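You operate a simulated robot arm through the tools that you are given. There is no shell and no other tool.

The job below is to be done with a simulated robot arm. You get a single attempt, and the scene is never put back.

## Task
Set the orange magnet on the pale square, switch on, push both rails against it.
Fine: the two rails that lie by the square of the holed table; leave the magnet switched on and the stop blocks where they are.

It is judged by the outcome, as a careful person would: the job done as asked, and still so three seconds after it is handed in. It fails if anything else is knocked over, pushed out of place, dropped, spilled or broken.

## Robot
A 7-joint arm with a two-finger parallel gripper, fixed in place. Base frame: the origin is on the floor under the middle of its stand, x ahead of it, y to its left, z up. Units: mm, rad, N and s.
With the tool pointing down near the work surface it reaches from about 240 to 680 mm from the base axis. Its first joint turns from -1.152 to 1.152 rad. Payload 2.4 kg.
The tool frame sits at the grasp point between the pads (the TCP): z along the fingers, y along the line on which they close. The tips reach 30 mm beyond it. The gripper opens to 94 mm. The fingers are 28 mm wide and 10 mm thick; the gripper's body (50 by 96 mm) begins 55 mm behind the TCP.
Orientation is that of the tool frame in the base frame, as a unit quaternion [x, y, z, w]. With the fingers straight down and closing along the base's y, the tool's x points along the base's -x, its y along +y and its z along -z.

## Interface
- The arm moves only by the tool jog_arm. Its argument "deltas" is text: rows parted by semicolons, each of 7 numbers parted by spaces: the turn, a rotation vector about the tool's x, y, z in units of 4 degrees (1.0 is 4 degrees), then the shift along the tool's x, y, z in units of 40 mm (1.0 is 40 mm), then the finger opening in mm, from 0 to 94. In form: wx wy wz dx dy dz grip; .... A call has 1 to 20 rows; each row shifts and turns the commanded pose from where the row before left it, along the tool's axes as they then stand. A call with a number of a shift or a turn outside -1 to 1 is refused whole. Each row takes 0.2 s and may step no farther than 50 mm and 0.15 rad from the row before; otherwise, or with a gripper value out of range, the whole call is refused. Where a pose cannot be reached the arm comes as near as it can. A force on the tool above 40 N (or 10 N above the force at the start of the call, whichever is more), or a blocked arm, ends the call early, and 0.2 s more pass. Each finger travels about 153 mm/s and halts on what it meets, pressing with about 41 N; the grip force reading is that of the motor and also rises with nothing between the fingers. The clock runs only during rows and for 0.2 s after the last one: add rows that do not move to give the fingers time. The reply holds the time, the measured pose of the TCP, the force on the tool along the base axes, the opening and the grip force, in the units named above and with some noise, with the torque about the TCP (base axes, N m) and any sound that the robot's microphone picked up.
- Cameras (640 x 400 px; columns grow to the right, rows downward): "scene" is fixed at [28.6, 464, 1450.7]; the picture's right is [-0.84, -0.54, 0.00], its down [-0.27, 0.43, -0.86] and it looks along [0.46, -0.73, -0.51] (base axes); focal length 322 px, centre (320, 200). "wrist" rides on the gripper at [76, 14, -102] in the tool frame; the picture's right is [-0.18, 0.98, 0.00], its down [-0.75, -0.14, -0.64] and it looks along [-0.63, -0.12, 0.77] (tool axes); focal length 243 px, centre (320, 200). There is no depth. A picture from a camera that has moved, and an enlarged one, comes with that camera's place and axes in the base frame and with its lens.
- camera(camera): a new picture of that camera. No time passes.
- inspect(camera, box): a new picture of the part [left, top, right, bottom] of that camera's present view, enlarged. No time passes.
- finish_job(): hands the job in; it is judged then, once.

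Nothing tells you positions but the pictures and the camera data. Unless the task says otherwise, let go and move clear before handing in.

The tools are called after ">>>" by a JSON object that holds its "name" and its "arguments". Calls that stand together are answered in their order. jog_arm: Moves the arm, as the interface text tells. Its arguments: {"type":"object","properties":{"deltas":{"type":"string"}},"required":["deltas"]} The other tools are called the same way: camera (camera) takes a picture; inspect (camera, box) takes an enlarged picture of a part of a camera's view; finish_job () hands the job in.

At the start:

```text
clock: 0.0
eef_pos: [460.7, 104.6, 1257.0]
tcp_rot: [0.0, 1.0, 0.0, -0.001]
ft_force: [-0.3, 0.2, -0.3]
wrist_torque: [0.01, 0.03, -0.03]
finger_gap: 94.1
finger_force: 0.1
```

scene: 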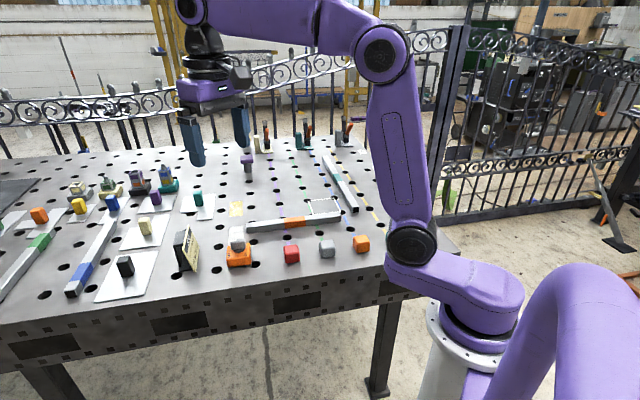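
wrist: 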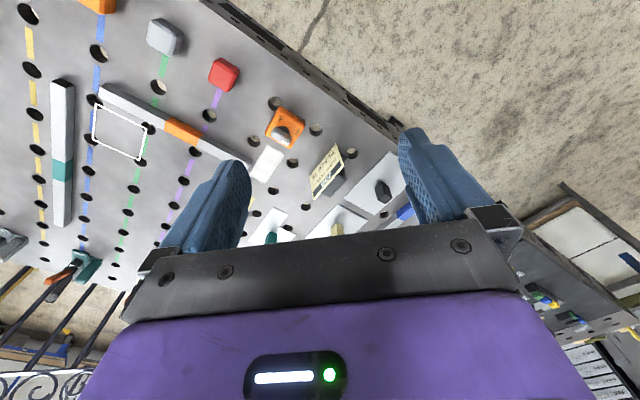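

I see a holed table with several blocks, two rails near an outlined square, and an orange device with a knob that may be the magnet. I'll look closer before moving.

>>> {"name": "inspect", "arguments": {"camera": "scene", "box": [200, 140, 400, 280]}}

>>> {"name": "inspect", "arguments": {"camera": "scene", "box": [0, 160, 220, 310]}}

>>> {"name": "inspect", "arguments": {"camera": "wrist", "box": [0, 0, 240, 150]}}

>>> {"name": "inspect", "arguments": {"camera": "wrist", "box": [200, 60, 440, 250]}}

```text
2.86 times, centred on (300, 210) of scene
camera zoom: at [28.6, 464.0, 1450.7], right [-0.84, -0.54, 0.0], down [-0.27, 0.43, -0.86], along [0.46, -0.73, -0.51], focal length 920 px, centre (377, 171)
```

zoom: 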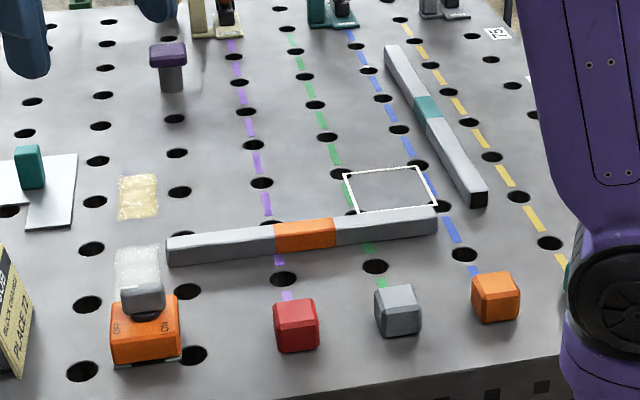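

```text
2.67 times, centred on (110, 235) of scene
camera zoom: at [28.6, 464.0, 1450.7], right [-0.84, -0.54, 0.0], down [-0.27, 0.43, -0.86], along [0.46, -0.73, -0.51], focal length 858 px, centre (880, 107)
```

zoom: 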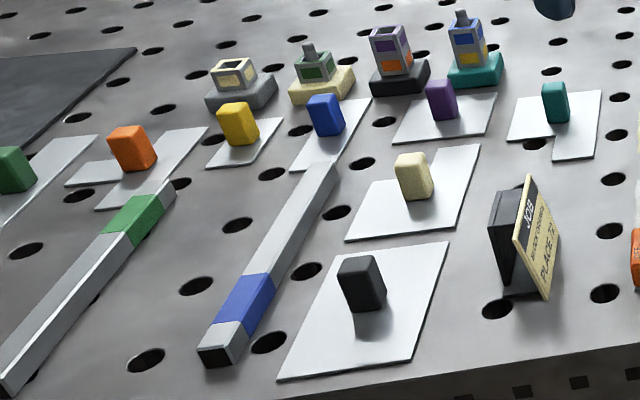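

```text
2.67 times, centred on (120, 75) of wrist
camera zoom: at [385.2, 119.5, 1357.7], right [0.18, 0.98, 0.0], down [0.75, -0.14, 0.64], along [0.63, -0.12, -0.77], focal length 647 px, centre (853, 533)
```

zoom: 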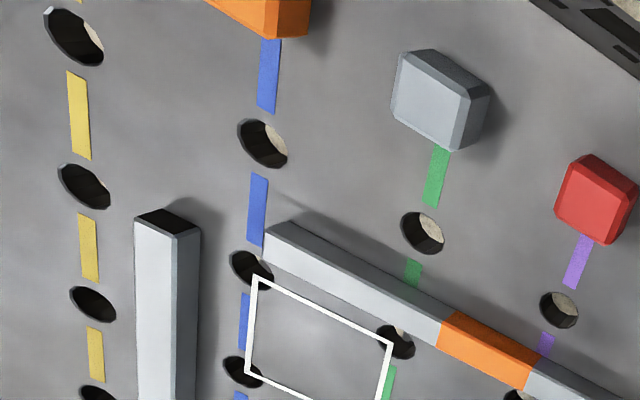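

```text
2.11 times, centred on (320, 155) of wrist
camera zoom: at [385.2, 119.5, 1357.7], right [0.18, 0.98, 0.0], down [0.75, -0.14, 0.64], along [0.63, -0.12, -0.77], focal length 511 px, centre (320, 295)
```

zoom: 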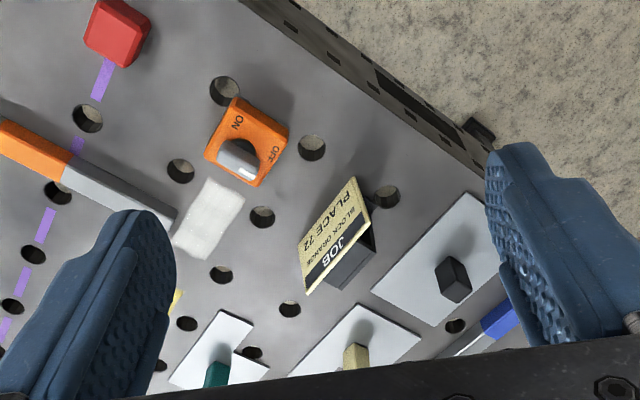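

The orange magnet with its ON/OFF knob looks to be near (568, 15), with the table top at z≈860. The outlined square is near (528, -353), rotated about 45°, with the orange-banded and teal-banded rails beside it. I'll go down partway to see the magnet more closely.

>>> {"name": "jog_arm", "arguments": {"deltas": "0 0 0 0.167 -0.312 0.863 94; 0 0 0 0.167 -0.312 0.863 94; 0 0 0 0.167 -0.312 0.863 94; 0 0 0 0.167 -0.312 0.863 94; 0 0 0 0.167 -0.312 0.863 94; 0 0 0 0.167 -0.312 0.863 94"}}

>>> {"name": "camera", "arguments": {"camera": "wrist"}}

>>> {"name": "camera", "arguments": {"camera": "scene"}}

```text
clock: 1.4
eef_pos: [422.4, 32.7, 1050.8]
tcp_rot: [0.0, 1.0, -0.001, 0.0]
ft_force: [-0.2, -0.5, 0.5]
wrist_torque: [0.01, 0.03, 0.01]
finger_gap: 94.2
finger_force: 0.0
```

```text
taken
camera wrist: at [346.2, 45.8, 1151.8], right [0.18, 0.98, 0.0], down [0.75, -0.14, 0.64], along [0.63, -0.12, -0.77], focal length 243 px, centre (320, 200)
```

wrist: 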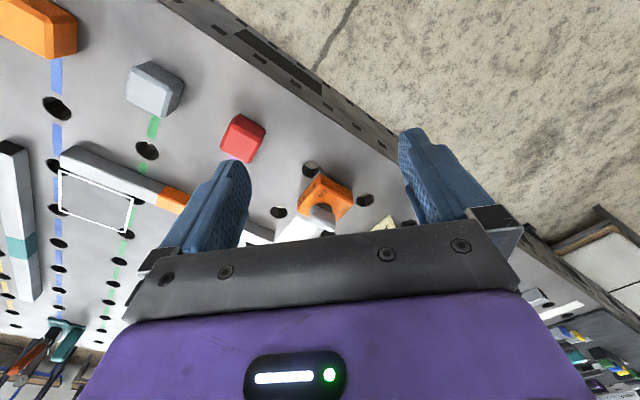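

```text
taken
```

scene: 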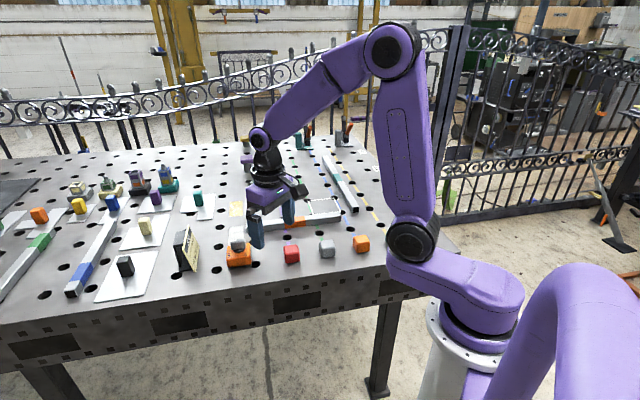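

The magnet sits almost under the gripper, near (560, 14). I'll shift forward and down so the camera can see its top and knob.

>>> {"name": "jog_arm", "arguments": {"deltas": "0 0 0 -0.817 -0.15 0.423 94; 0 0 0 -0.817 -0.15 0.423 94; 0 0 0 -0.817 -0.15 0.423 94"}}

>>> {"name": "camera", "arguments": {"camera": "wrist"}}

>>> {"name": "inspect", "arguments": {"camera": "wrist", "box": [240, 80, 420, 220]}}

```text
clock: 2.2
eef_pos: [517.4, 16.4, 1000.3]
tcp_rot: [-0.001, 1.0, 0.0, 0.0]
ft_force: [-0.2, -0.9, -0.6]
wrist_torque: [-0.04, 0.01, -0.02]
finger_gap: 94.1
finger_force: 0.1
```

```text
taken
camera wrist: at [443.0, 29.3, 1100.9], right [0.18, 0.98, 0.0], down [0.75, -0.14, 0.64], along [0.63, -0.12, -0.77], focal length 243 px, centre (320, 200)
```

wrist: 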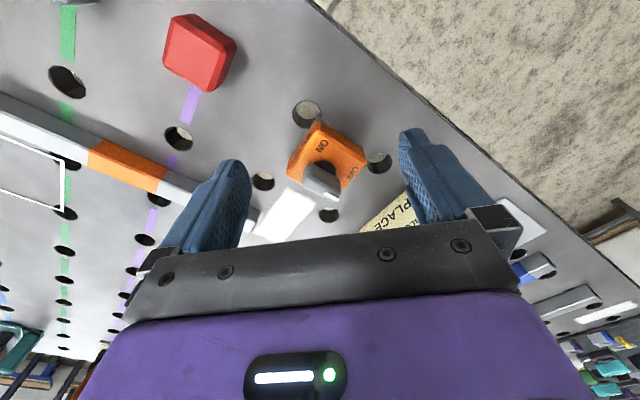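

```text
2.86 times, centred on (330, 150) of wrist
camera zoom: at [443.0, 29.3, 1100.9], right [0.18, 0.98, 0.0], down [0.75, -0.14, 0.64], along [0.63, -0.12, -0.77], focal length 693 px, centre (291, 343)
```

zoom: 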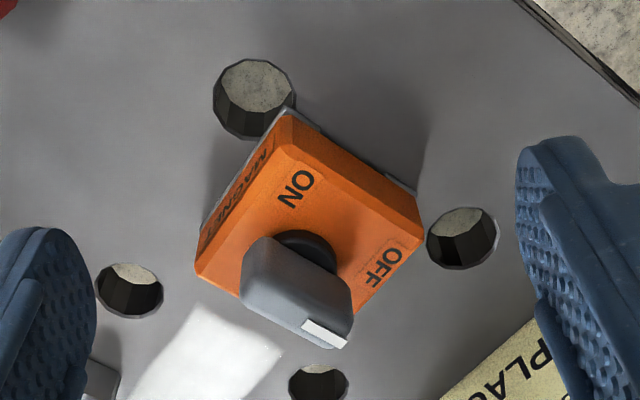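

The magnet body is about 65 mm square, turned about 45° in the base frame. Its knob pointer is at OFF, and ON is 90° counter-clockwise seen from above. Next I'll look at the square and the two rails from above.

>>> {"name": "jog_arm", "arguments": {"deltas": "0 0 0 0.255 -0.87 -0.125 94; 0 0 0 0.255 -0.87 -0.125 94; 0 0 0 0.255 -0.87 -0.125 94; 0 0 0 0.255 -0.87 -0.125 94; 0 0 0 0.255 -0.87 -0.125 94; 0 0 0 0.255 -0.87 -0.125 94; 0 0 0 0.255 -0.87 -0.125 94; 0 0 0 0.255 -0.87 -0.125 94; 0 0 0 0.255 -0.87 -0.125 94; 0 0 0 0.255 -0.87 -0.125 94"}}

>>> {"name": "camera", "arguments": {"camera": "wrist"}}

>>> {"name": "inspect", "arguments": {"camera": "scene", "box": [140, 140, 400, 300]}}

```text
clock: 4.4
eef_pos: [417.3, -334.4, 1050.6]
tcp_rot: [-0.001, 1.0, 0.0, 0.0]
ft_force: [-0.2, -0.4, 0.2]
wrist_torque: [0.02, 0.0, -0.04]
finger_gap: 93.9
finger_force: 0.1
```

```text
taken
camera wrist: at [342.8, -320.8, 1150.8], right [0.18, 0.98, 0.0], down [0.75, -0.14, 0.64], along [0.63, -0.12, -0.77], focal length 243 px, centre (320, 200)
```

wrist: 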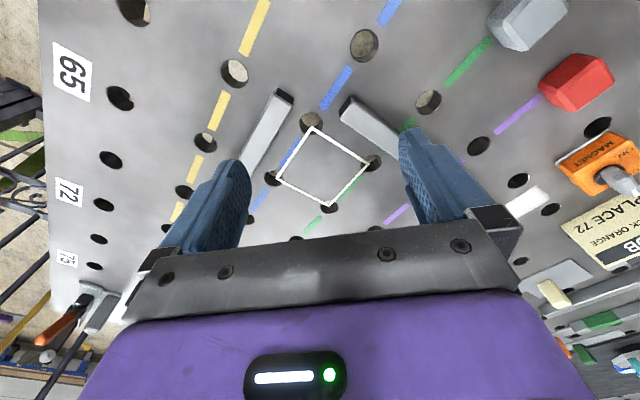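

```text
2.46 times, centred on (270, 220) of scene
camera zoom: at [28.6, 464.0, 1450.7], right [-0.84, -0.54, 0.0], down [-0.27, 0.43, -0.86], along [0.46, -0.73, -0.51], focal length 792 px, centre (443, 151)
```

zoom: 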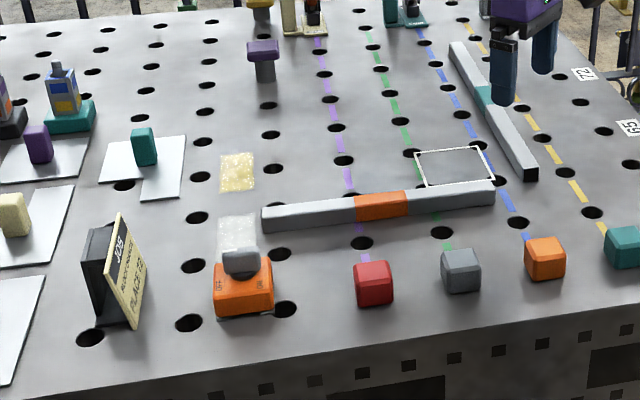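

The square's centre is near (529, -353), with sides of about 94 mm at about 44-45°. The card and the coloured cubes (stop blocks) stay where they are. I'll zoom in on the rail ends and the square.

>>> {"name": "inspect", "arguments": {"camera": "wrist", "box": [230, 70, 430, 220]}}

>>> {"name": "inspect", "arguments": {"camera": "scene", "box": [235, 145, 375, 255]}}

```text
2.67 times, centred on (330, 145) of wrist
camera zoom: at [342.8, -320.8, 1150.8], right [0.18, 0.98, 0.0], down [0.75, -0.14, 0.64], along [0.63, -0.12, -0.77], focal length 647 px, centre (293, 347)
```

zoom: 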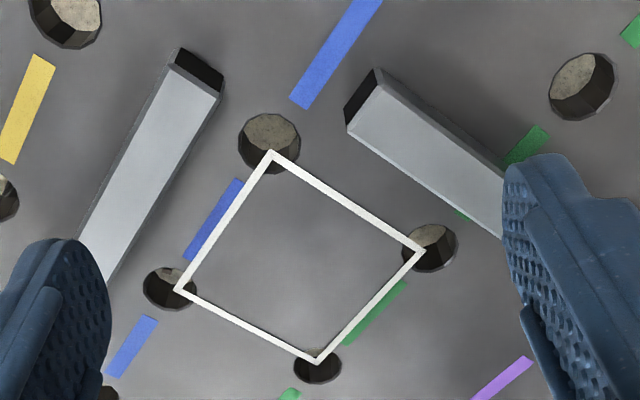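

```text
3.64 times, centred on (305, 200) of scene
camera zoom: at [28.6, 464.0, 1450.7], right [-0.84, -0.54, 0.0], down [-0.27, 0.43, -0.86], along [0.46, -0.73, -0.51], focal length 1170 px, centre (374, 200)
```

zoom: 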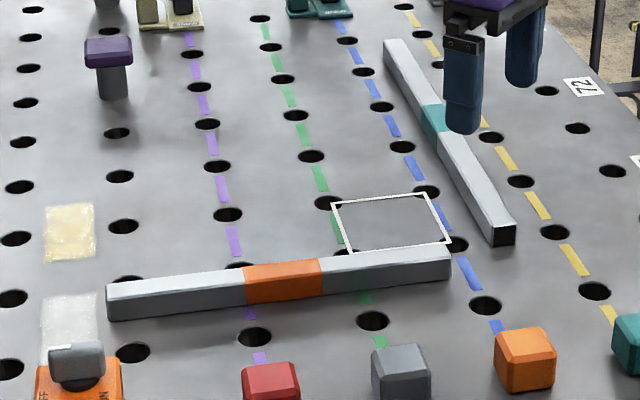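

Both rails run parallel to the square's sides. Rail 1 (orange band) has its face about 36 mm short of the square's near edge, and rail 2 (teal band) is about 36 mm from its right edge. I'll go back above the magnet and turn the tool to about 45° to line up with it.

>>> {"name": "jog_arm", "arguments": {"deltas": "0 0 0 -0.39 0.86 0.125 94; 0 0 0 -0.39 0.86 0.125 94; 0 0 0 -0.39 0.86 0.125 94; 0 0 0 -0.39 0.86 0.125 94; 0 0 0 -0.39 0.86 0.125 94; 0 0 0 -0.39 0.86 0.125 94; 0 0 0 -0.39 0.86 0.125 94; 0 0 0 -0.39 0.86 0.125 94; 0 0 0 -0.39 0.86 0.125 94; 0 0 0 -0.39 0.86 0.125 94"}}

>>> {"name": "jog_arm", "arguments": {"deltas": "0 0 0.9375 0 0 0 94; 0 0 0.9375 0 0 0 94; 0 0 0.9375 0 0 0 94; 0 0 0.9375 0 0 0 94; 0 0 0.9375 0 0 0 94; 0 0 0.9375 0 0 0 94; 0 0 0.9375 0 0 0 94; 0 0 0.9375 0 0 0 94; 0 0 0.9375 0 0 0 94; 0 0 0.9375 0 0 0 94; 0 0 0.9375 0 0 0 94; 0 0 0.9375 0 0 0 94"}}

>>> {"name": "camera", "arguments": {"camera": "wrist"}}

>>> {"name": "inspect", "arguments": {"camera": "wrist", "box": [240, 60, 400, 200]}}

```text
clock: 6.6
eef_pos: [571.3, 10.0, 1000.0]
tcp_rot: [0.0, 1.0, 0.0, 0.0]
ft_force: [-1.6, 0.6, 0.6]
wrist_torque: [0.01, 0.04, -0.01]
finger_gap: 94.0
finger_force: 0.1
```

```text
clock: 9.2
eef_pos: [572.1, 7.6, 999.2]
tcp_rot: [0.382, 0.924, 0.0, 0.0]
ft_force: [-0.4, 0.3, 0.4]
wrist_torque: [0.02, -0.01, 0.01]
finger_gap: 94.1
finger_force: 0.1
```

```text
taken
camera wrist: at [529.6, 71.8, 1100.2], right [0.83, 0.56, 0.0], down [0.43, -0.63, 0.64], along [0.36, -0.53, -0.77], focal length 243 px, centre (320, 200)
```

wrist: 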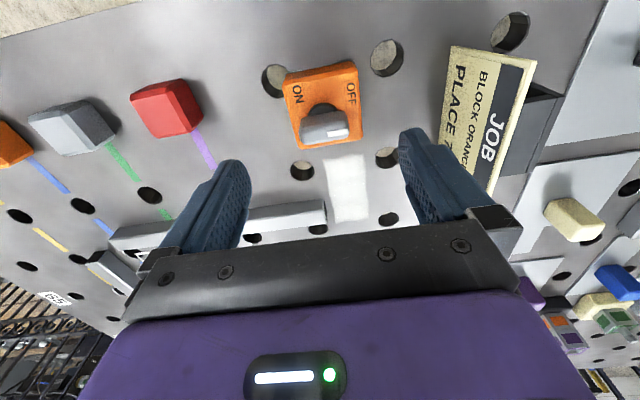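

```text
2.86 times, centred on (320, 130) of wrist
camera zoom: at [529.6, 71.8, 1100.2], right [0.83, 0.56, 0.0], down [0.43, -0.63, 0.64], along [0.36, -0.53, -0.77], focal length 693 px, centre (320, 400)
```

zoom: 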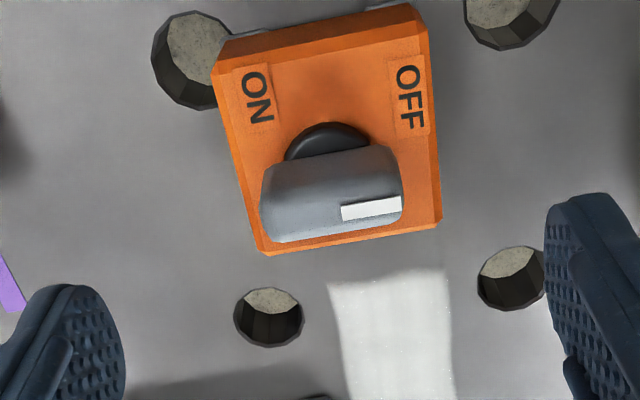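

The pointer mark is at OFF, facing +m, where I use m=(1,1)/√2 and n=(1,-1)/√2 as the table axes. The magnet is about 57 mm square and 40 mm tall, with the knob top near z 940, and it's centred near n=397, m=416. I'll centre over it and go partway down to check.

>>> {"name": "jog_arm", "arguments": {"deltas": "0 0 0 0.06 0.14 0.4 94; 0 0 0 0 0 0.4 94; 0 0 0 0 0 0.4 94; 0 0 0 0 0 0 94"}}

>>> {"name": "camera", "arguments": {"camera": "wrist"}}

>>> {"name": "inspect", "arguments": {"camera": "wrist", "box": [220, 40, 420, 210]}}

>>> {"name": "inspect", "arguments": {"camera": "scene", "box": [180, 180, 300, 290]}}

```text
clock: 10.2
eef_pos: [574.1, 15.4, 950.6]
tcp_rot: [0.383, 0.924, -0.001, 0.0]
ft_force: [-0.3, -0.4, -0.9]
wrist_torque: [-0.03, -0.03, -0.02]
finger_gap: 93.9
finger_force: 0.0
```

```text
taken
camera wrist: at [530.4, 78.6, 1051.3], right [0.82, 0.57, 0.0], down [0.43, -0.63, 0.64], along [0.36, -0.53, -0.77], focal length 243 px, centre (320, 200)
```

wrist: 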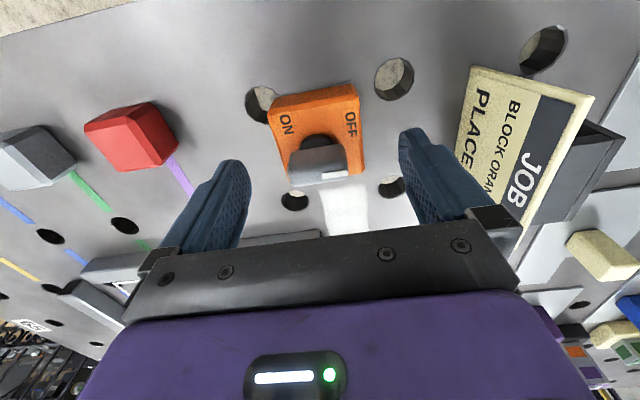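

```text
2.35 times, centred on (320, 125) of wrist
camera zoom: at [530.4, 78.6, 1051.3], right [0.82, 0.57, 0.0], down [0.43, -0.63, 0.64], along [0.36, -0.53, -0.77], focal length 571 px, centre (320, 376)
```

zoom: 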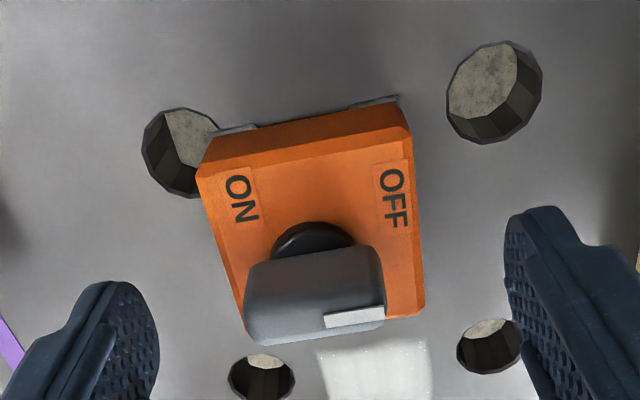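

```text
3.64 times, centred on (240, 235) of scene
camera zoom: at [28.6, 464.0, 1450.7], right [-0.84, -0.54, 0.0], down [-0.27, 0.43, -0.86], along [0.46, -0.73, -0.51], focal length 1170 px, centre (611, 73)
```

zoom: 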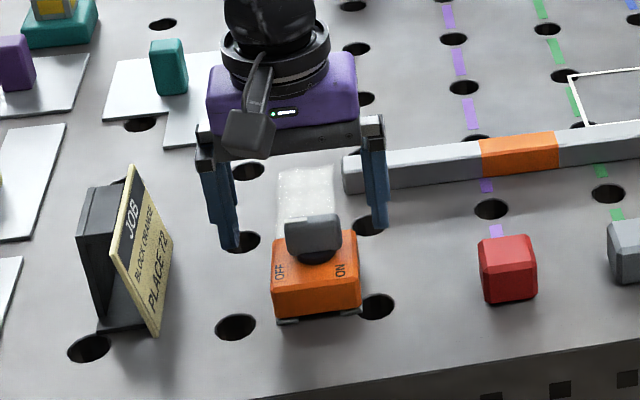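

The tool is centred over the magnet to within about 1.5 mm and aligned with it. I'll go down to z≈900 and close on its sides.

>>> {"name": "jog_arm", "arguments": {"deltas": "0 0 0 0 0 0.42 94; 0 0 0 0 0 0.42 94; 0 0 0 0 0 0.42 94; 0 0 0 0 0 0 94"}}

>>> {"name": "inspect", "arguments": {"camera": "scene", "box": [180, 180, 300, 290]}}

>>> {"name": "camera", "arguments": {"camera": "wrist"}}

```text
clock: 11.2
eef_pos: [574.7, 13.6, 900.2]
tcp_rot: [0.384, 0.923, 0.0, 0.0]
ft_force: [1.6, -0.2, 0.3]
wrist_torque: [0.0, 0.02, -0.04]
finger_gap: 94.1
finger_force: 0.1
```

```text
3.64 times, centred on (240, 235) of scene
camera zoom: at [28.6, 464.0, 1450.7], right [-0.84, -0.54, 0.0], down [-0.27, 0.43, -0.86], along [0.46, -0.73, -0.51], focal length 1170 px, centre (611, 73)
```

zoom: 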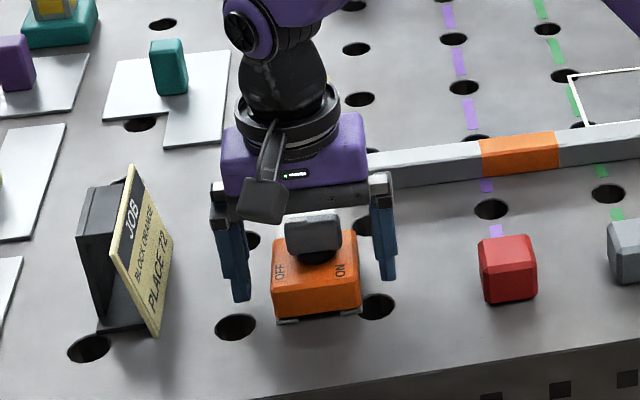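

```text
taken
camera wrist: at [530.6, 77.3, 1000.9], right [0.82, 0.57, 0.0], down [0.43, -0.63, 0.64], along [0.36, -0.53, -0.77], focal length 243 px, centre (320, 200)
```

wrist: 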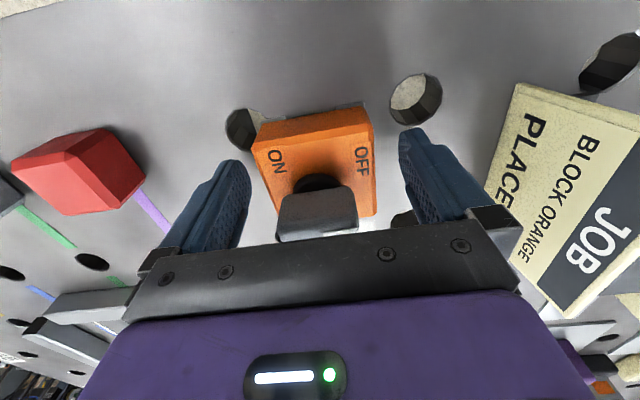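

The fingers straddle the magnet with clearance all round. Closing now.

>>> {"name": "jog_arm", "arguments": {"deltas": "0 0 0 0 0 0 70; 0 0 0 0 0 0 60; 0 0 0 0 0 0 45; 0 0 0 0 0 0 45; 0 0 0 0 0 0 45"}}

>>> {"name": "camera", "arguments": {"camera": "wrist"}}

```text
clock: 12.4
eef_pos: [573.6, 13.7, 900.9]
tcp_rot: [0.383, 0.924, -0.001, 0.0]
ft_force: [-1.1, -1.8, 0.1]
wrist_torque: [-0.04, -0.02, 0.0]
finger_gap: 61.7
finger_force: 41.6
```

```text
taken
camera wrist: at [530.4, 77.2, 1000.9], right [0.82, 0.57, 0.0], down [0.43, -0.63, 0.64], along [0.36, -0.53, -0.77], focal length 243 px, centre (320, 200)
```

wrist: 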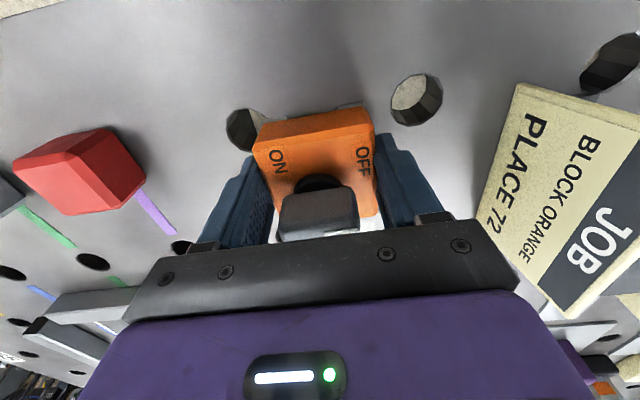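

The grip is firm at 61.7 mm, so the body is about 62 mm wide. Lifting straight up.

>>> {"name": "jog_arm", "arguments": {"deltas": "0 0 0 0 0 -0.25 45; 0 0 0 0 0 -0.5 45; 0 0 0 0 0 -0.75 45; 0 0 0 0 0 -0.75 45; 0 0 0 0 0 -0.75 45; 0 0 0 0 0 0 45"}}

>>> {"name": "camera", "arguments": {"camera": "wrist"}}

>>> {"name": "camera", "arguments": {"camera": "scene"}}

```text
clock: 13.8
eef_pos: [572.7, 13.8, 1020.8]
tcp_rot: [0.383, 0.924, -0.001, 0.0]
ft_force: [-0.6, -0.4, -7.9]
wrist_torque: [0.05, 0.01, -0.03]
finger_gap: 61.9
finger_force: 41.2
```

```text
taken
camera wrist: at [530.4, 77.4, 1122.9], right [0.82, 0.57, 0.0], down [0.43, -0.63, 0.64], along [0.36, -0.53, -0.77], focal length 243 px, centre (320, 200)
```

wrist: 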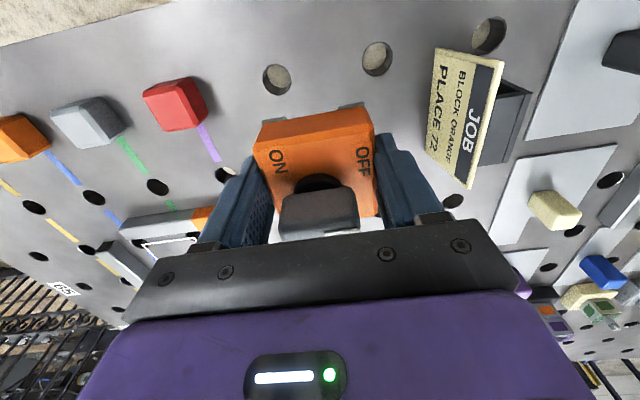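

```text
taken
```

scene: 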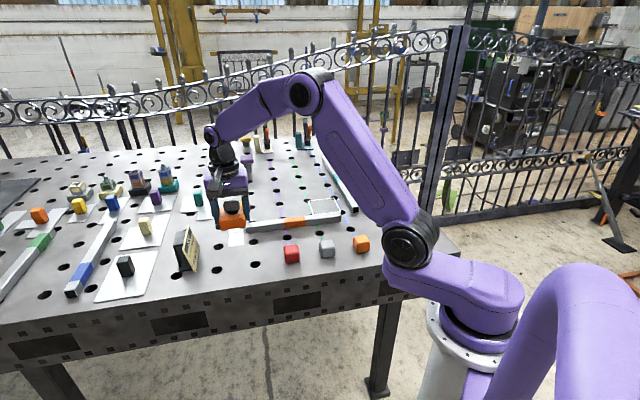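

The magnet is held (about 0.8 kg) and level. I'll carry it over to the square at this height.

>>> {"name": "jog_arm", "arguments": {"deltas": "0 0 0 -0.5695 -0.725 0 45; 0 0 0 -0.5695 -0.725 0 45; 0 0 0 -0.5695 -0.725 0 45; 0 0 0 -0.5695 -0.725 0 45; 0 0 0 -0.5695 -0.725 0 45; 0 0 0 -0.5695 -0.725 0 45; 0 0 0 -0.5695 -0.725 0 45; 0 0 0 -0.5695 -0.725 0 45; 0 0 0 -0.5695 -0.725 0 45; 0 0 0 -0.5695 -0.725 0 45; 0 0 0 0 0 0 45"}}

>>> {"name": "camera", "arguments": {"camera": "wrist"}}

>>> {"name": "inspect", "arguments": {"camera": "wrist", "box": [200, 0, 440, 200]}}

>>> {"name": "inspect", "arguments": {"camera": "scene", "box": [235, 145, 375, 255]}}

```text
clock: 16.2
eef_pos: [529.5, -350.0, 1021.5]
tcp_rot: [0.382, 0.924, 0.0, 0.0]
ft_force: [-0.2, -0.9, -8.0]
wrist_torque: [-0.01, 0.05, -0.01]
finger_gap: 61.6
finger_force: 40.9
```

```text
taken
camera wrist: at [487.5, -287.4, 1122.4], right [0.82, 0.57, 0.0], down [0.43, -0.63, 0.64], along [0.36, -0.53, -0.77], focal length 243 px, centre (320, 200)
```

wrist: 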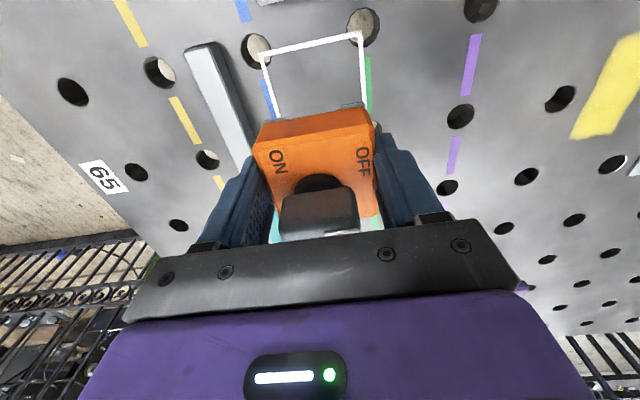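

```text
2.00 times, centred on (320, 100) of wrist
camera zoom: at [487.5, -287.4, 1122.4], right [0.82, 0.57, 0.0], down [0.43, -0.63, 0.64], along [0.36, -0.53, -0.77], focal length 485 px, centre (320, 400)
```

zoom: 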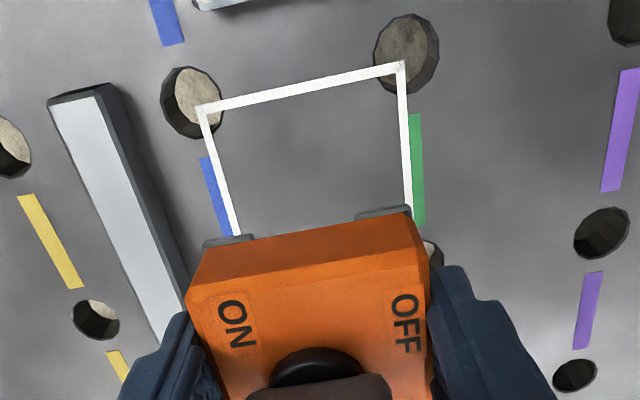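

```text
3.64 times, centred on (305, 200) of scene
camera zoom: at [28.7, 463.9, 1450.8], right [-0.84, -0.54, 0.0], down [-0.27, 0.43, -0.86], along [0.46, -0.73, -0.51], focal length 1170 px, centre (374, 200)
```

zoom: 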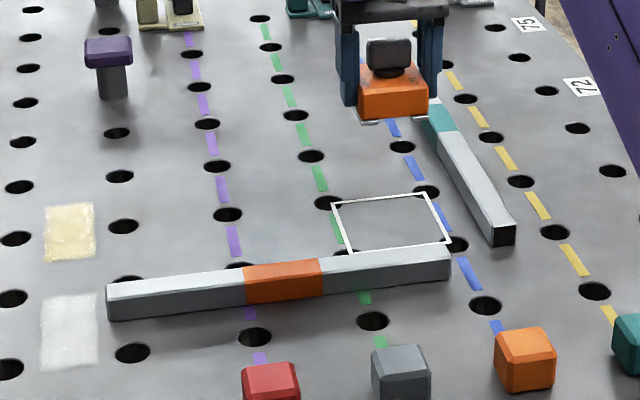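

The square's centre works out at n≈624.5, m≈125.3. Rail 1's end is at m≈94-95, nearly flush with where the magnet's right face will be. I'll put the magnet a touch toward rail 2 so rail 2 can touch it without catching on rail 1's end, then lower it.

>>> {"name": "jog_arm", "arguments": {"deltas": "0 0 0 -0.015 -0.08 0.5 45; 0 0 0 0 0 0.75 45; 0 0 0 0 0 0.75 45; 0 0 0 0 0 0.5 45; 0 0 0 0 0 0.3 45; 0 0 0 0 0 0 45"}}

>>> {"name": "camera", "arguments": {"camera": "wrist"}}

>>> {"name": "inspect", "arguments": {"camera": "wrist", "box": [200, 40, 440, 240]}}

>>> {"name": "inspect", "arguments": {"camera": "scene", "box": [235, 145, 375, 255]}}

```text
clock: 17.6
eef_pos: [531.3, -353.9, 910.9]
tcp_rot: [0.383, 0.924, 0.0, 0.0]
ft_force: [0.0, -0.5, -7.2]
wrist_torque: [0.05, 0.05, -0.01]
finger_gap: 61.9
finger_force: 41.2
```

```text
taken
camera wrist: at [487.0, -290.9, 1010.2], right [0.82, 0.57, 0.0], down [0.43, -0.63, 0.64], along [0.36, -0.53, -0.77], focal length 243 px, centre (320, 200)
```

wrist: 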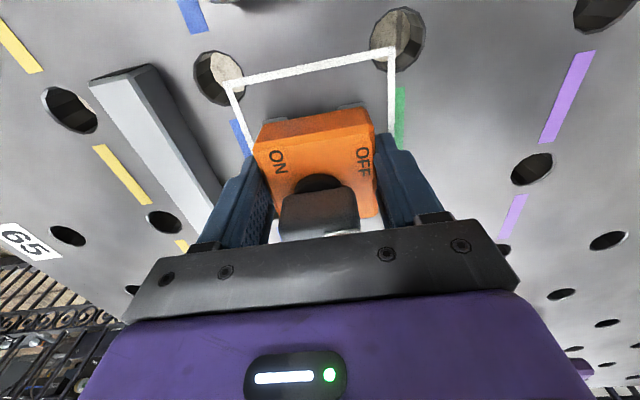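

```text
2.00 times, centred on (320, 140) of wrist
camera zoom: at [487.0, -290.9, 1010.2], right [0.82, 0.57, 0.0], down [0.43, -0.63, 0.64], along [0.36, -0.53, -0.77], focal length 485 px, centre (320, 320)
```

zoom: 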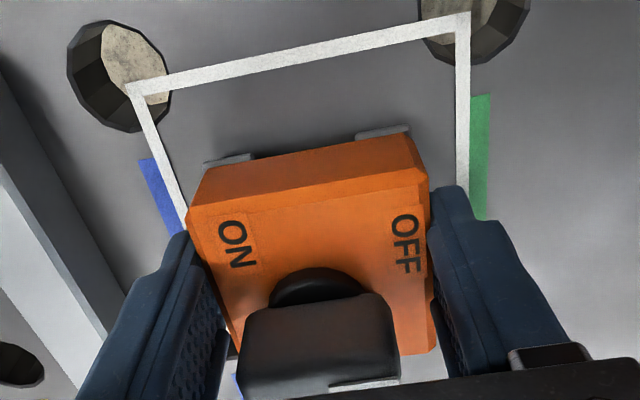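

```text
3.64 times, centred on (305, 200) of scene
camera zoom: at [28.7, 463.9, 1450.8], right [-0.84, -0.54, 0.0], down [-0.27, 0.43, -0.86], along [0.46, -0.73, -0.51], focal length 1170 px, centre (374, 200)
```

zoom: 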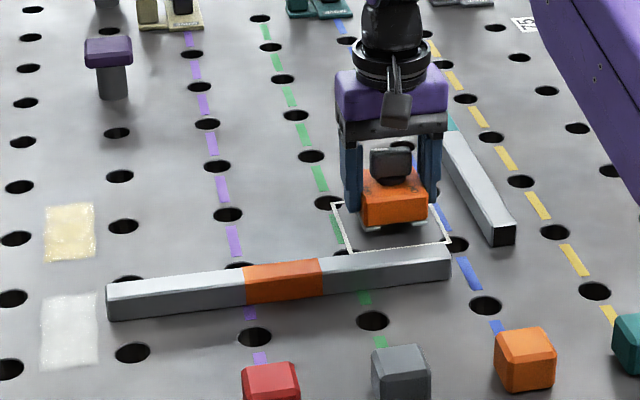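

The magnet hangs about 8 mm above the table, inside the outline. I'll lower it the rest of the way gently, watching the force.

>>> {"name": "jog_arm", "arguments": {"deltas": "0 0 0 0 0 0.1 45; 0 0 0 0 0 0.08 45; 0 0 0 0 0 0.03 45; 0 0 0 0 0 0 45"}}

```text
clock: 18.6
eef_pos: [528.3, -353.7, 898.8]
tcp_rot: [0.383, 0.924, 0.0, 0.0]
ft_force: [0.4, 0.4, -8.0]
wrist_torque: [0.03, 0.05, -0.04]
finger_gap: 61.5
finger_force: 41.2
```

>>> {"name": "jog_arm", "arguments": {"deltas": "0 0 0 0 0 0.025 45; 0 0 0 0 0 0 45"}}

```text
clock: 19.2
eef_pos: [530.2, -353.7, 899.1]
tcp_rot: [0.381, 0.924, 0.0, 0.0]
ft_force: [-1.4, 2.2, 1.3]
wrist_torque: [0.12, 0.39, -0.08]
finger_gap: 61.7
finger_force: 41.4
```

The magnet is now bearing on the table. Opening and checking where it sits.

>>> {"name": "jog_arm", "arguments": {"deltas": "0 0 0 0 0 0 75; 0 0 0 0 0 0 90; 0 0 0 0 0 0 90; 0 0 0 0 0 -0.4 90; 0 0 0 0 0 -0.7 90; 0 0 0 0 0 -0.7 90; 0 0 0 0 0 0 90"}}

>>> {"name": "camera", "arguments": {"camera": "wrist"}}

>>> {"name": "inspect", "arguments": {"camera": "wrist", "box": [200, 20, 440, 220]}}

>>> {"name": "inspect", "arguments": {"camera": "scene", "box": [235, 145, 375, 255]}}

```text
clock: 20.8
eef_pos: [528.8, -355.1, 970.4]
tcp_rot: [0.382, 0.924, 0.0, 0.0]
ft_force: [0.6, -0.4, -0.2]
wrist_torque: [0.05, -0.01, -0.02]
finger_gap: 90.2
finger_force: 0.1
```

```text
taken
camera wrist: at [485.5, -291.9, 1071.5], right [0.82, 0.57, 0.0], down [0.43, -0.63, 0.64], along [0.36, -0.53, -0.77], focal length 243 px, centre (320, 200)
```

wrist: 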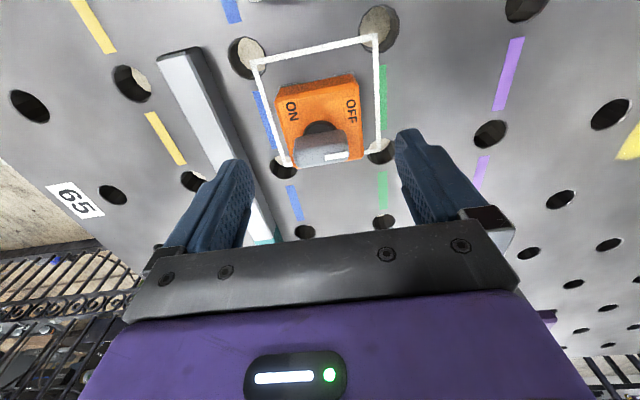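

```text
2.00 times, centred on (320, 120) of wrist
camera zoom: at [485.5, -291.9, 1071.5], right [0.82, 0.57, 0.0], down [0.43, -0.63, 0.64], along [0.36, -0.53, -0.77], focal length 485 px, centre (320, 360)
```

zoom: 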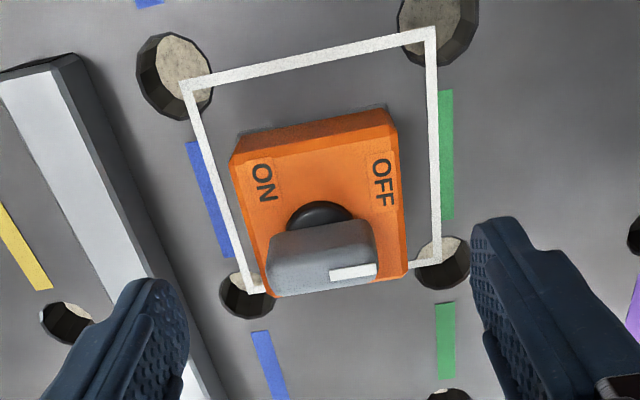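

```text
3.64 times, centred on (305, 200) of scene
camera zoom: at [28.6, 464.0, 1450.7], right [-0.84, -0.54, 0.0], down [-0.27, 0.43, -0.86], along [0.46, -0.73, -0.51], focal length 1170 px, centre (374, 200)
```

zoom: 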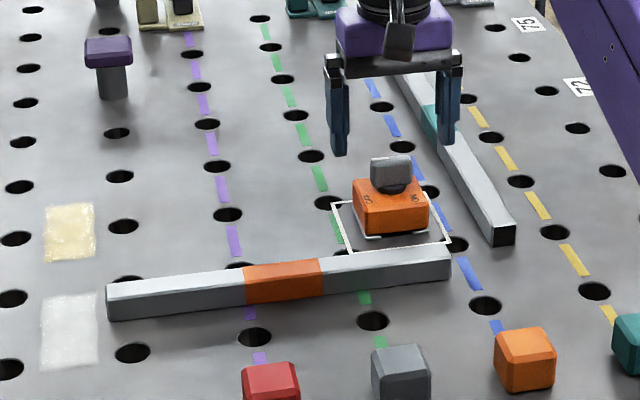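

The magnet sits centred in the outline, with its centre at about n=624.5, m=125. The knob bar lies along m with its mark toward OFF. To turn it I'll rotate the tool another 90°, so the fingers can clamp the bar's flat sides with room to turn it counter-clockwise.

>>> {"name": "jog_arm", "arguments": {"deltas": "0 0 1 0 0 -0.2 90; 0 0 1 0 0 0 90; 0 0 1 0 0 0 90; 0 0 1 0 0 0 90; 0 0 1 0 0 0 90; 0 0 1 0 0 0 90; 0 0 1 0 0 0 90; 0 0 1 0 0 0 90; 0 0 1 0 0 0 90; 0 0 1 0 0 0 90; 0 0 1 0 0 0 90; 0 0 0 0 0 0 90"}}

>>> {"name": "jog_arm", "arguments": {"deltas": "0 0 1 0 0 0 90; 0 0 1 0 0 0 90; 0 0 1 0 0 0 90; 0 0 1 0 0 0 90; 0 0 1 0 0 0 90; 0 0 1 0 0 0 90; 0 0 1 0 0 0 90; 0 0 1 0 0 0 90; 0 0 1 0 0 0 90; 0 0 1 0 0 0 90; 0 0 1 0 0 0 90; 0 0 0.5 0 0 0 90; 0 0 0 0 0 0 90"}}

>>> {"name": "camera", "arguments": {"camera": "wrist"}}

>>> {"name": "inspect", "arguments": {"camera": "wrist", "box": [200, 20, 440, 220]}}

>>> {"name": "camera", "arguments": {"camera": "scene"}}

```text
clock: 23.4
eef_pos: [529.5, -354.4, 980.1]
tcp_rot: [0.701, 0.713, 0.0, -0.001]
ft_force: [-0.1, 0.5, -0.4]
wrist_torque: [-0.03, 0.01, 0.0]
finger_gap: 89.8
finger_force: 0.0
```

```text
clock: 26.2
eef_pos: [529.1, -354.5, 979.0]
tcp_rot: [0.924, 0.382, 0.0, 0.0]
ft_force: [-0.1, 0.2, -0.3]
wrist_torque: [0.0, 0.0, -0.02]
finger_gap: 90.0
finger_force: 0.0
```

```text
taken
camera wrist: at [593.9, -310.9, 1080.0], right [0.56, -0.83, 0.0], down [-0.63, -0.43, 0.64], along [-0.53, -0.36, -0.77], focal length 243 px, centre (320, 200)
```

wrist: 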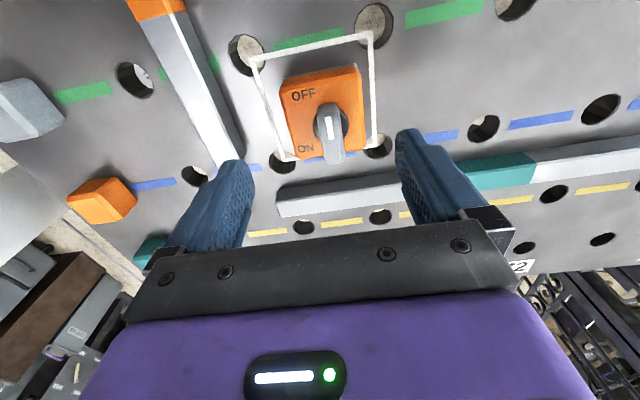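

```text
2.00 times, centred on (320, 120) of wrist
camera zoom: at [593.9, -310.9, 1080.0], right [0.56, -0.83, 0.0], down [-0.63, -0.43, 0.64], along [-0.53, -0.36, -0.77], focal length 485 px, centre (320, 360)
```

zoom: 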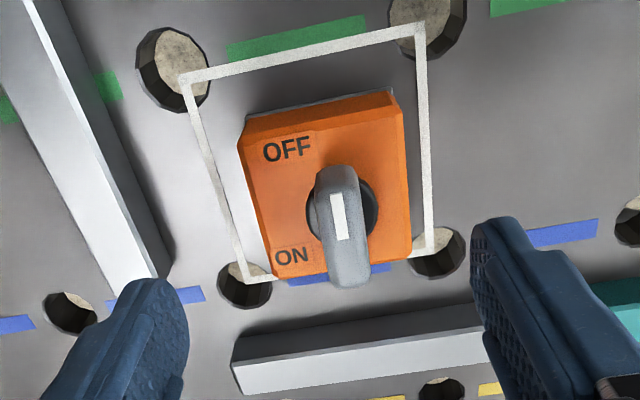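

```text
taken
```

scene: 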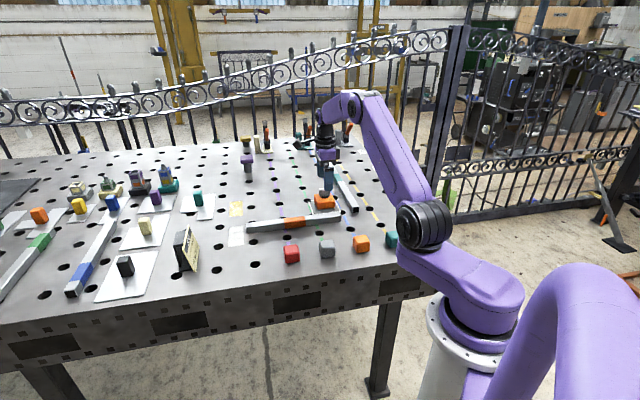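

The tool is now over the knob at -135°. Comparing the two views, the table top is at about z 858, the magnet top about 890 and the knob top about 925. The knob axis is offset from the body centre, near n≈633, m≈123. I'll shift over it and come lower to check.

>>> {"name": "jog_arm", "arguments": {"deltas": "0 0 0 -0.01 0.19 0.3 90; 0 0 0 0 0 0.4 90; 0 0 0 0 0 0 90"}}

>>> {"name": "camera", "arguments": {"camera": "wrist"}}

>>> {"name": "inspect", "arguments": {"camera": "wrist", "box": [240, 60, 400, 220]}}

```text
clock: 27.0
eef_pos: [534.6, -360.1, 951.5]
tcp_rot: [0.924, 0.383, 0.001, 0.0]
ft_force: [0.2, 0.0, 0.2]
wrist_torque: [-0.05, 0.01, -0.01]
finger_gap: 89.9
finger_force: 0.1
```

```text
taken
camera wrist: at [599.2, -316.5, 1052.9], right [0.57, -0.82, 0.0], down [-0.63, -0.43, 0.64], along [-0.53, -0.36, -0.77], focal length 243 px, centre (320, 200)
```

wrist: 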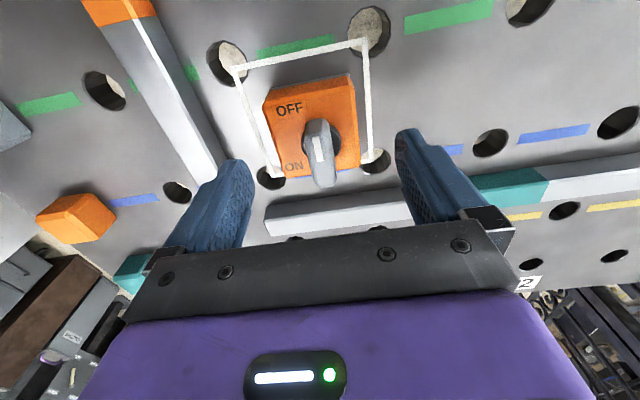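

```text
2.50 times, centred on (320, 140) of wrist
camera zoom: at [599.2, -316.5, 1052.9], right [0.57, -0.82, 0.0], down [-0.63, -0.43, 0.64], along [-0.53, -0.36, -0.77], focal length 606 px, centre (320, 350)
```

zoom: 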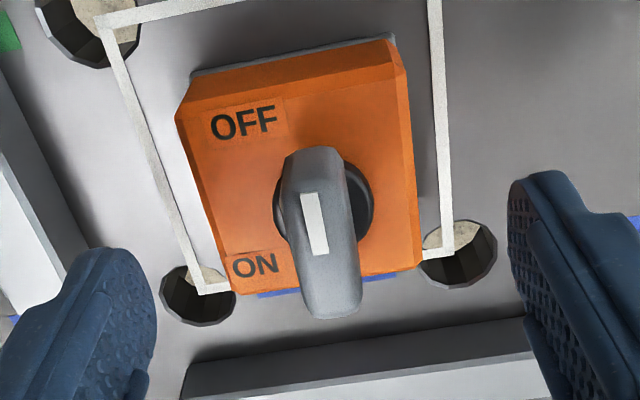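

The tool axis lines up with the knob shaft to within about 1 mm. I'll go down to z≈930 and close on the bar.

>>> {"name": "jog_arm", "arguments": {"deltas": "0 0 0 0 0.01 0.27 90; 0 0 0 0 0 0.27 90; 0 0 0 0 0 0 60; 0 0 0 0 0 0 40; 0 0 0 0 0 0 25; 0 0 0 0 0 0 20; 0 0 0 0 0 0 20"}}

>>> {"name": "camera", "arguments": {"camera": "wrist"}}

>>> {"name": "inspect", "arguments": {"camera": "wrist", "box": [240, 60, 400, 220]}}

```text
clock: 28.6
eef_pos: [535.0, -361.6, 930.7]
tcp_rot: [0.924, 0.383, 0.0, 0.0]
ft_force: [-0.5, 0.5, 0.7]
wrist_torque: [0.0, 0.02, -0.02]
finger_gap: 20.6
finger_force: 0.6
```

```text
taken
camera wrist: at [599.7, -318.3, 1031.3], right [0.57, -0.82, 0.0], down [-0.63, -0.43, 0.64], along [-0.53, -0.36, -0.77], focal length 243 px, centre (320, 200)
```

wrist: 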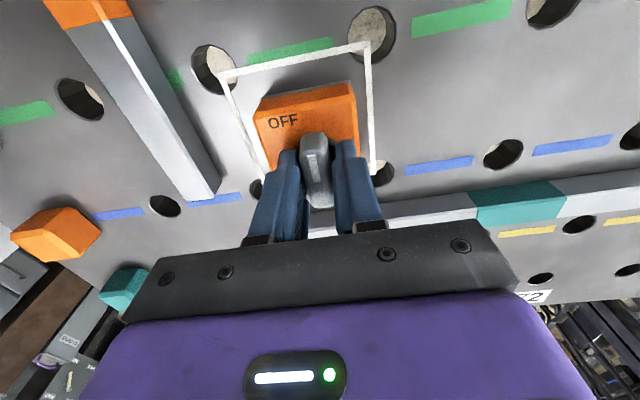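

```text
2.50 times, centred on (320, 140) of wrist
camera zoom: at [599.7, -318.3, 1031.3], right [0.57, -0.82, 0.0], down [-0.63, -0.43, 0.64], along [-0.53, -0.36, -0.77], focal length 606 px, centre (320, 350)
```

zoom: 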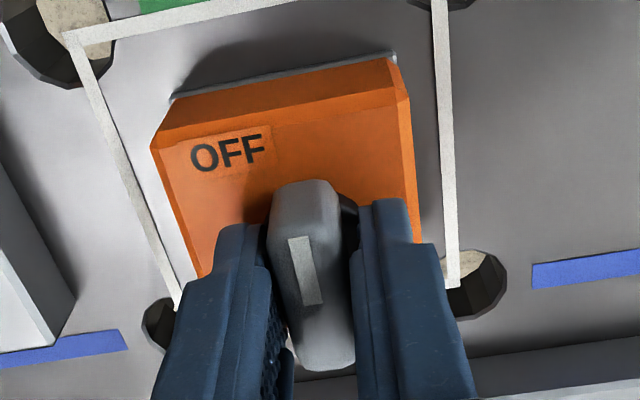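

The bar is centred between the fingers. I'll close fully onto it.

>>> {"name": "jog_arm", "arguments": {"deltas": "0 0 0 0 0 0 14; 0 0 0 0 0 0 8; 0 0 0 0 0 0 5; 0 0 0 0 0 0 5"}}

>>> {"name": "inspect", "arguments": {"camera": "wrist", "box": [240, 60, 400, 220]}}

```text
clock: 29.6
eef_pos: [535.8, -362.7, 931.2]
tcp_rot: [0.923, 0.384, 0.0, 0.0]
ft_force: [-5.7, 3.6, 10.9]
wrist_torque: [0.04, 0.19, 0.0]
finger_gap: 15.8
finger_force: 41.2
```

```text
2.50 times, centred on (320, 140) of wrist
camera zoom: at [599.6, -318.0, 1031.8], right [0.57, -0.82, 0.0], down [-0.63, -0.43, 0.64], along [-0.53, -0.36, -0.77], focal length 606 px, centre (320, 350)
```

zoom: 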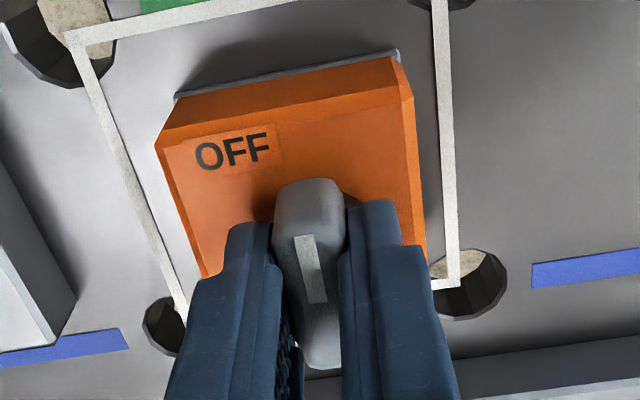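

I have the bar at 15.8 mm. I'll try a small counter-clockwise turn of 8° and see whether the knob or the body turns.

>>> {"name": "jog_arm", "arguments": {"deltas": "0 0 -0.5 0 0 0 5; 0 0 -0.5 0 0 0 5; 0 0 -0.5 0 0 0 5; 0 0 -0.5 0 0 0 5; 0 0 0 0 0 0 5"}}

>>> {"name": "inspect", "arguments": {"camera": "wrist", "box": [240, 60, 400, 220]}}

>>> {"name": "inspect", "arguments": {"camera": "scene", "box": [235, 145, 375, 255]}}

```text
clock: 30.8
eef_pos: [535.1, -361.8, 931.0]
tcp_rot: [0.895, 0.447, 0.0, 0.001]
ft_force: [-5.2, 1.2, 14.0]
wrist_torque: [0.3, -0.04, -0.02]
finger_gap: 15.6
finger_force: 41.1
```

```text
2.50 times, centred on (320, 140) of wrist
camera zoom: at [592.7, -309.4, 1031.8], right [0.67, -0.74, 0.0], down [-0.57, -0.52, 0.64], along [-0.47, -0.43, -0.77], focal length 606 px, centre (320, 350)
```

zoom: 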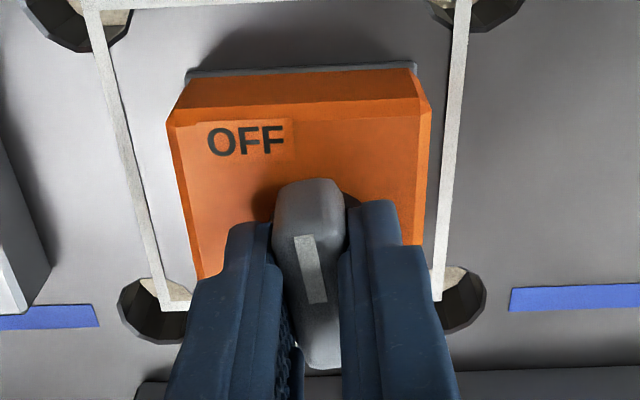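

```text
3.64 times, centred on (305, 200) of scene
camera zoom: at [28.2, 464.2, 1450.7], right [-0.84, -0.54, 0.0], down [-0.27, 0.43, -0.86], along [0.46, -0.73, -0.51], focal length 1170 px, centre (374, 200)
```

zoom: 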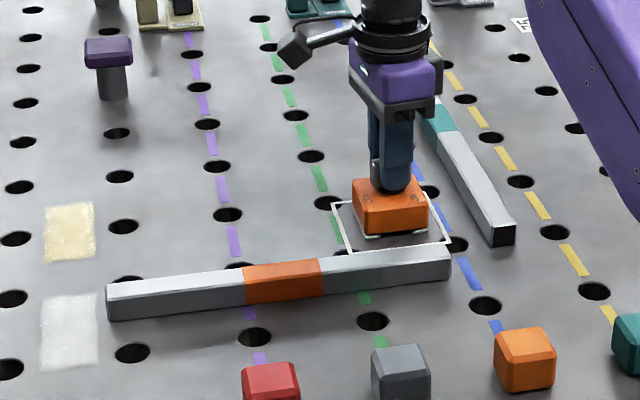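

The knob turned and the body stayed square with the outline, so counter-clockwise is right. I'll keep turning.

>>> {"name": "jog_arm", "arguments": {"deltas": "0 0 -0.8 0 0 0 5; 0 0 -0.8 0 0 0 5; 0 0 -0.8 0 0 0 5; 0 0 -0.8 0 0 0 5; 0 0 -0.8 0 0 0 5; 0 0 -0.8 0 0 0 5; 0 0 -0.8 0 0 0 5; 0 0 -0.8 0 0 0 5; 0 0 -0.8 0 0 0 5; 0 0 -0.8 0 0 0 5; 0 0 0 0 0 0 5"}}

>>> {"name": "camera", "arguments": {"camera": "wrist"}}

>>> {"name": "inspect", "arguments": {"camera": "wrist", "box": [240, 60, 400, 220]}}

```text
clock: 33.2
eef_pos: [534.4, -360.9, 929.5]
tcp_rot: [0.737, 0.676, 0.0, 0.001]
ft_force: [-9.0, -1.0, 29.6]
wrist_torque: [0.84, 0.17, 0.01]
finger_gap: 15.9
finger_force: 41.0
```

```text
taken
camera wrist: at [555.7, -286.8, 1031.7], right [0.96, -0.27, 0.0], down [-0.21, -0.74, 0.64], along [-0.17, -0.62, -0.77], focal length 243 px, centre (320, 200)
```

wrist: 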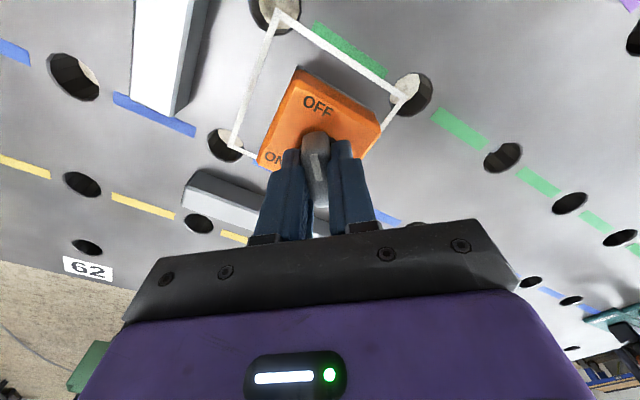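

```text
2.50 times, centred on (320, 140) of wrist
camera zoom: at [555.7, -286.8, 1031.7], right [0.96, -0.27, 0.0], down [-0.21, -0.74, 0.64], along [-0.17, -0.62, -0.77], focal length 606 px, centre (320, 350)
```

zoom: 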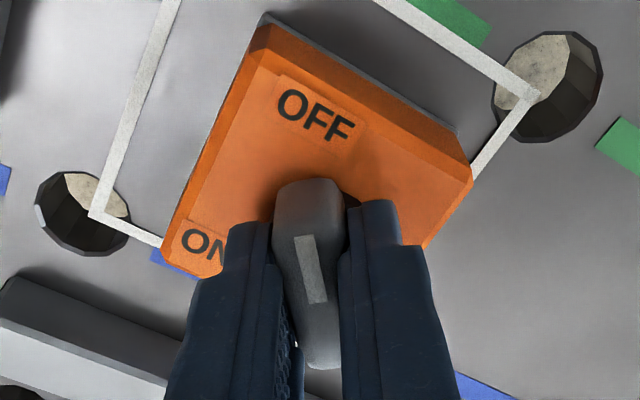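

The knob has turned about 40° with the body still in place, but vertical force is building up to 30 N. I'll ease up by about 1 mm before going on.

>>> {"name": "jog_arm", "arguments": {"deltas": "0 0 0 0 0 -0.025 5; 0 0 0 0 0 0 5"}}

>>> {"name": "inspect", "arguments": {"camera": "scene", "box": [280, 140, 360, 230]}}

```text
clock: 33.8
eef_pos: [535.0, -359.9, 931.0]
tcp_rot: [0.737, 0.676, -0.001, 0.001]
ft_force: [-8.3, -1.4, 20.5]
wrist_torque: [-0.14, 0.03, 0.0]
finger_gap: 15.9
finger_force: 41.7
```

```text
4.44 times, centred on (320, 185) of scene
camera zoom: at [28.0, 464.2, 1450.7], right [-0.84, -0.54, 0.0], down [-0.27, 0.43, -0.86], along [0.46, -0.73, -0.51], focal length 1430 px, centre (320, 267)
```

zoom: 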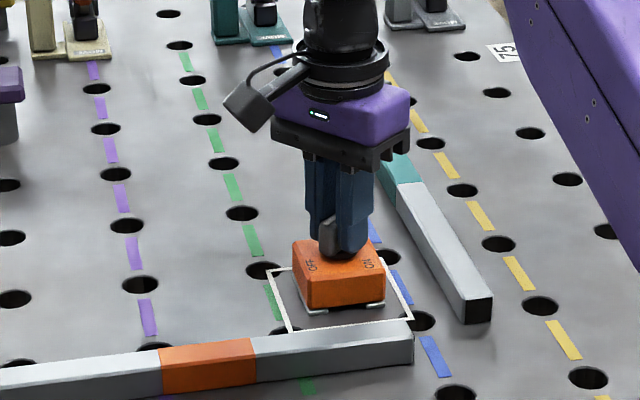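

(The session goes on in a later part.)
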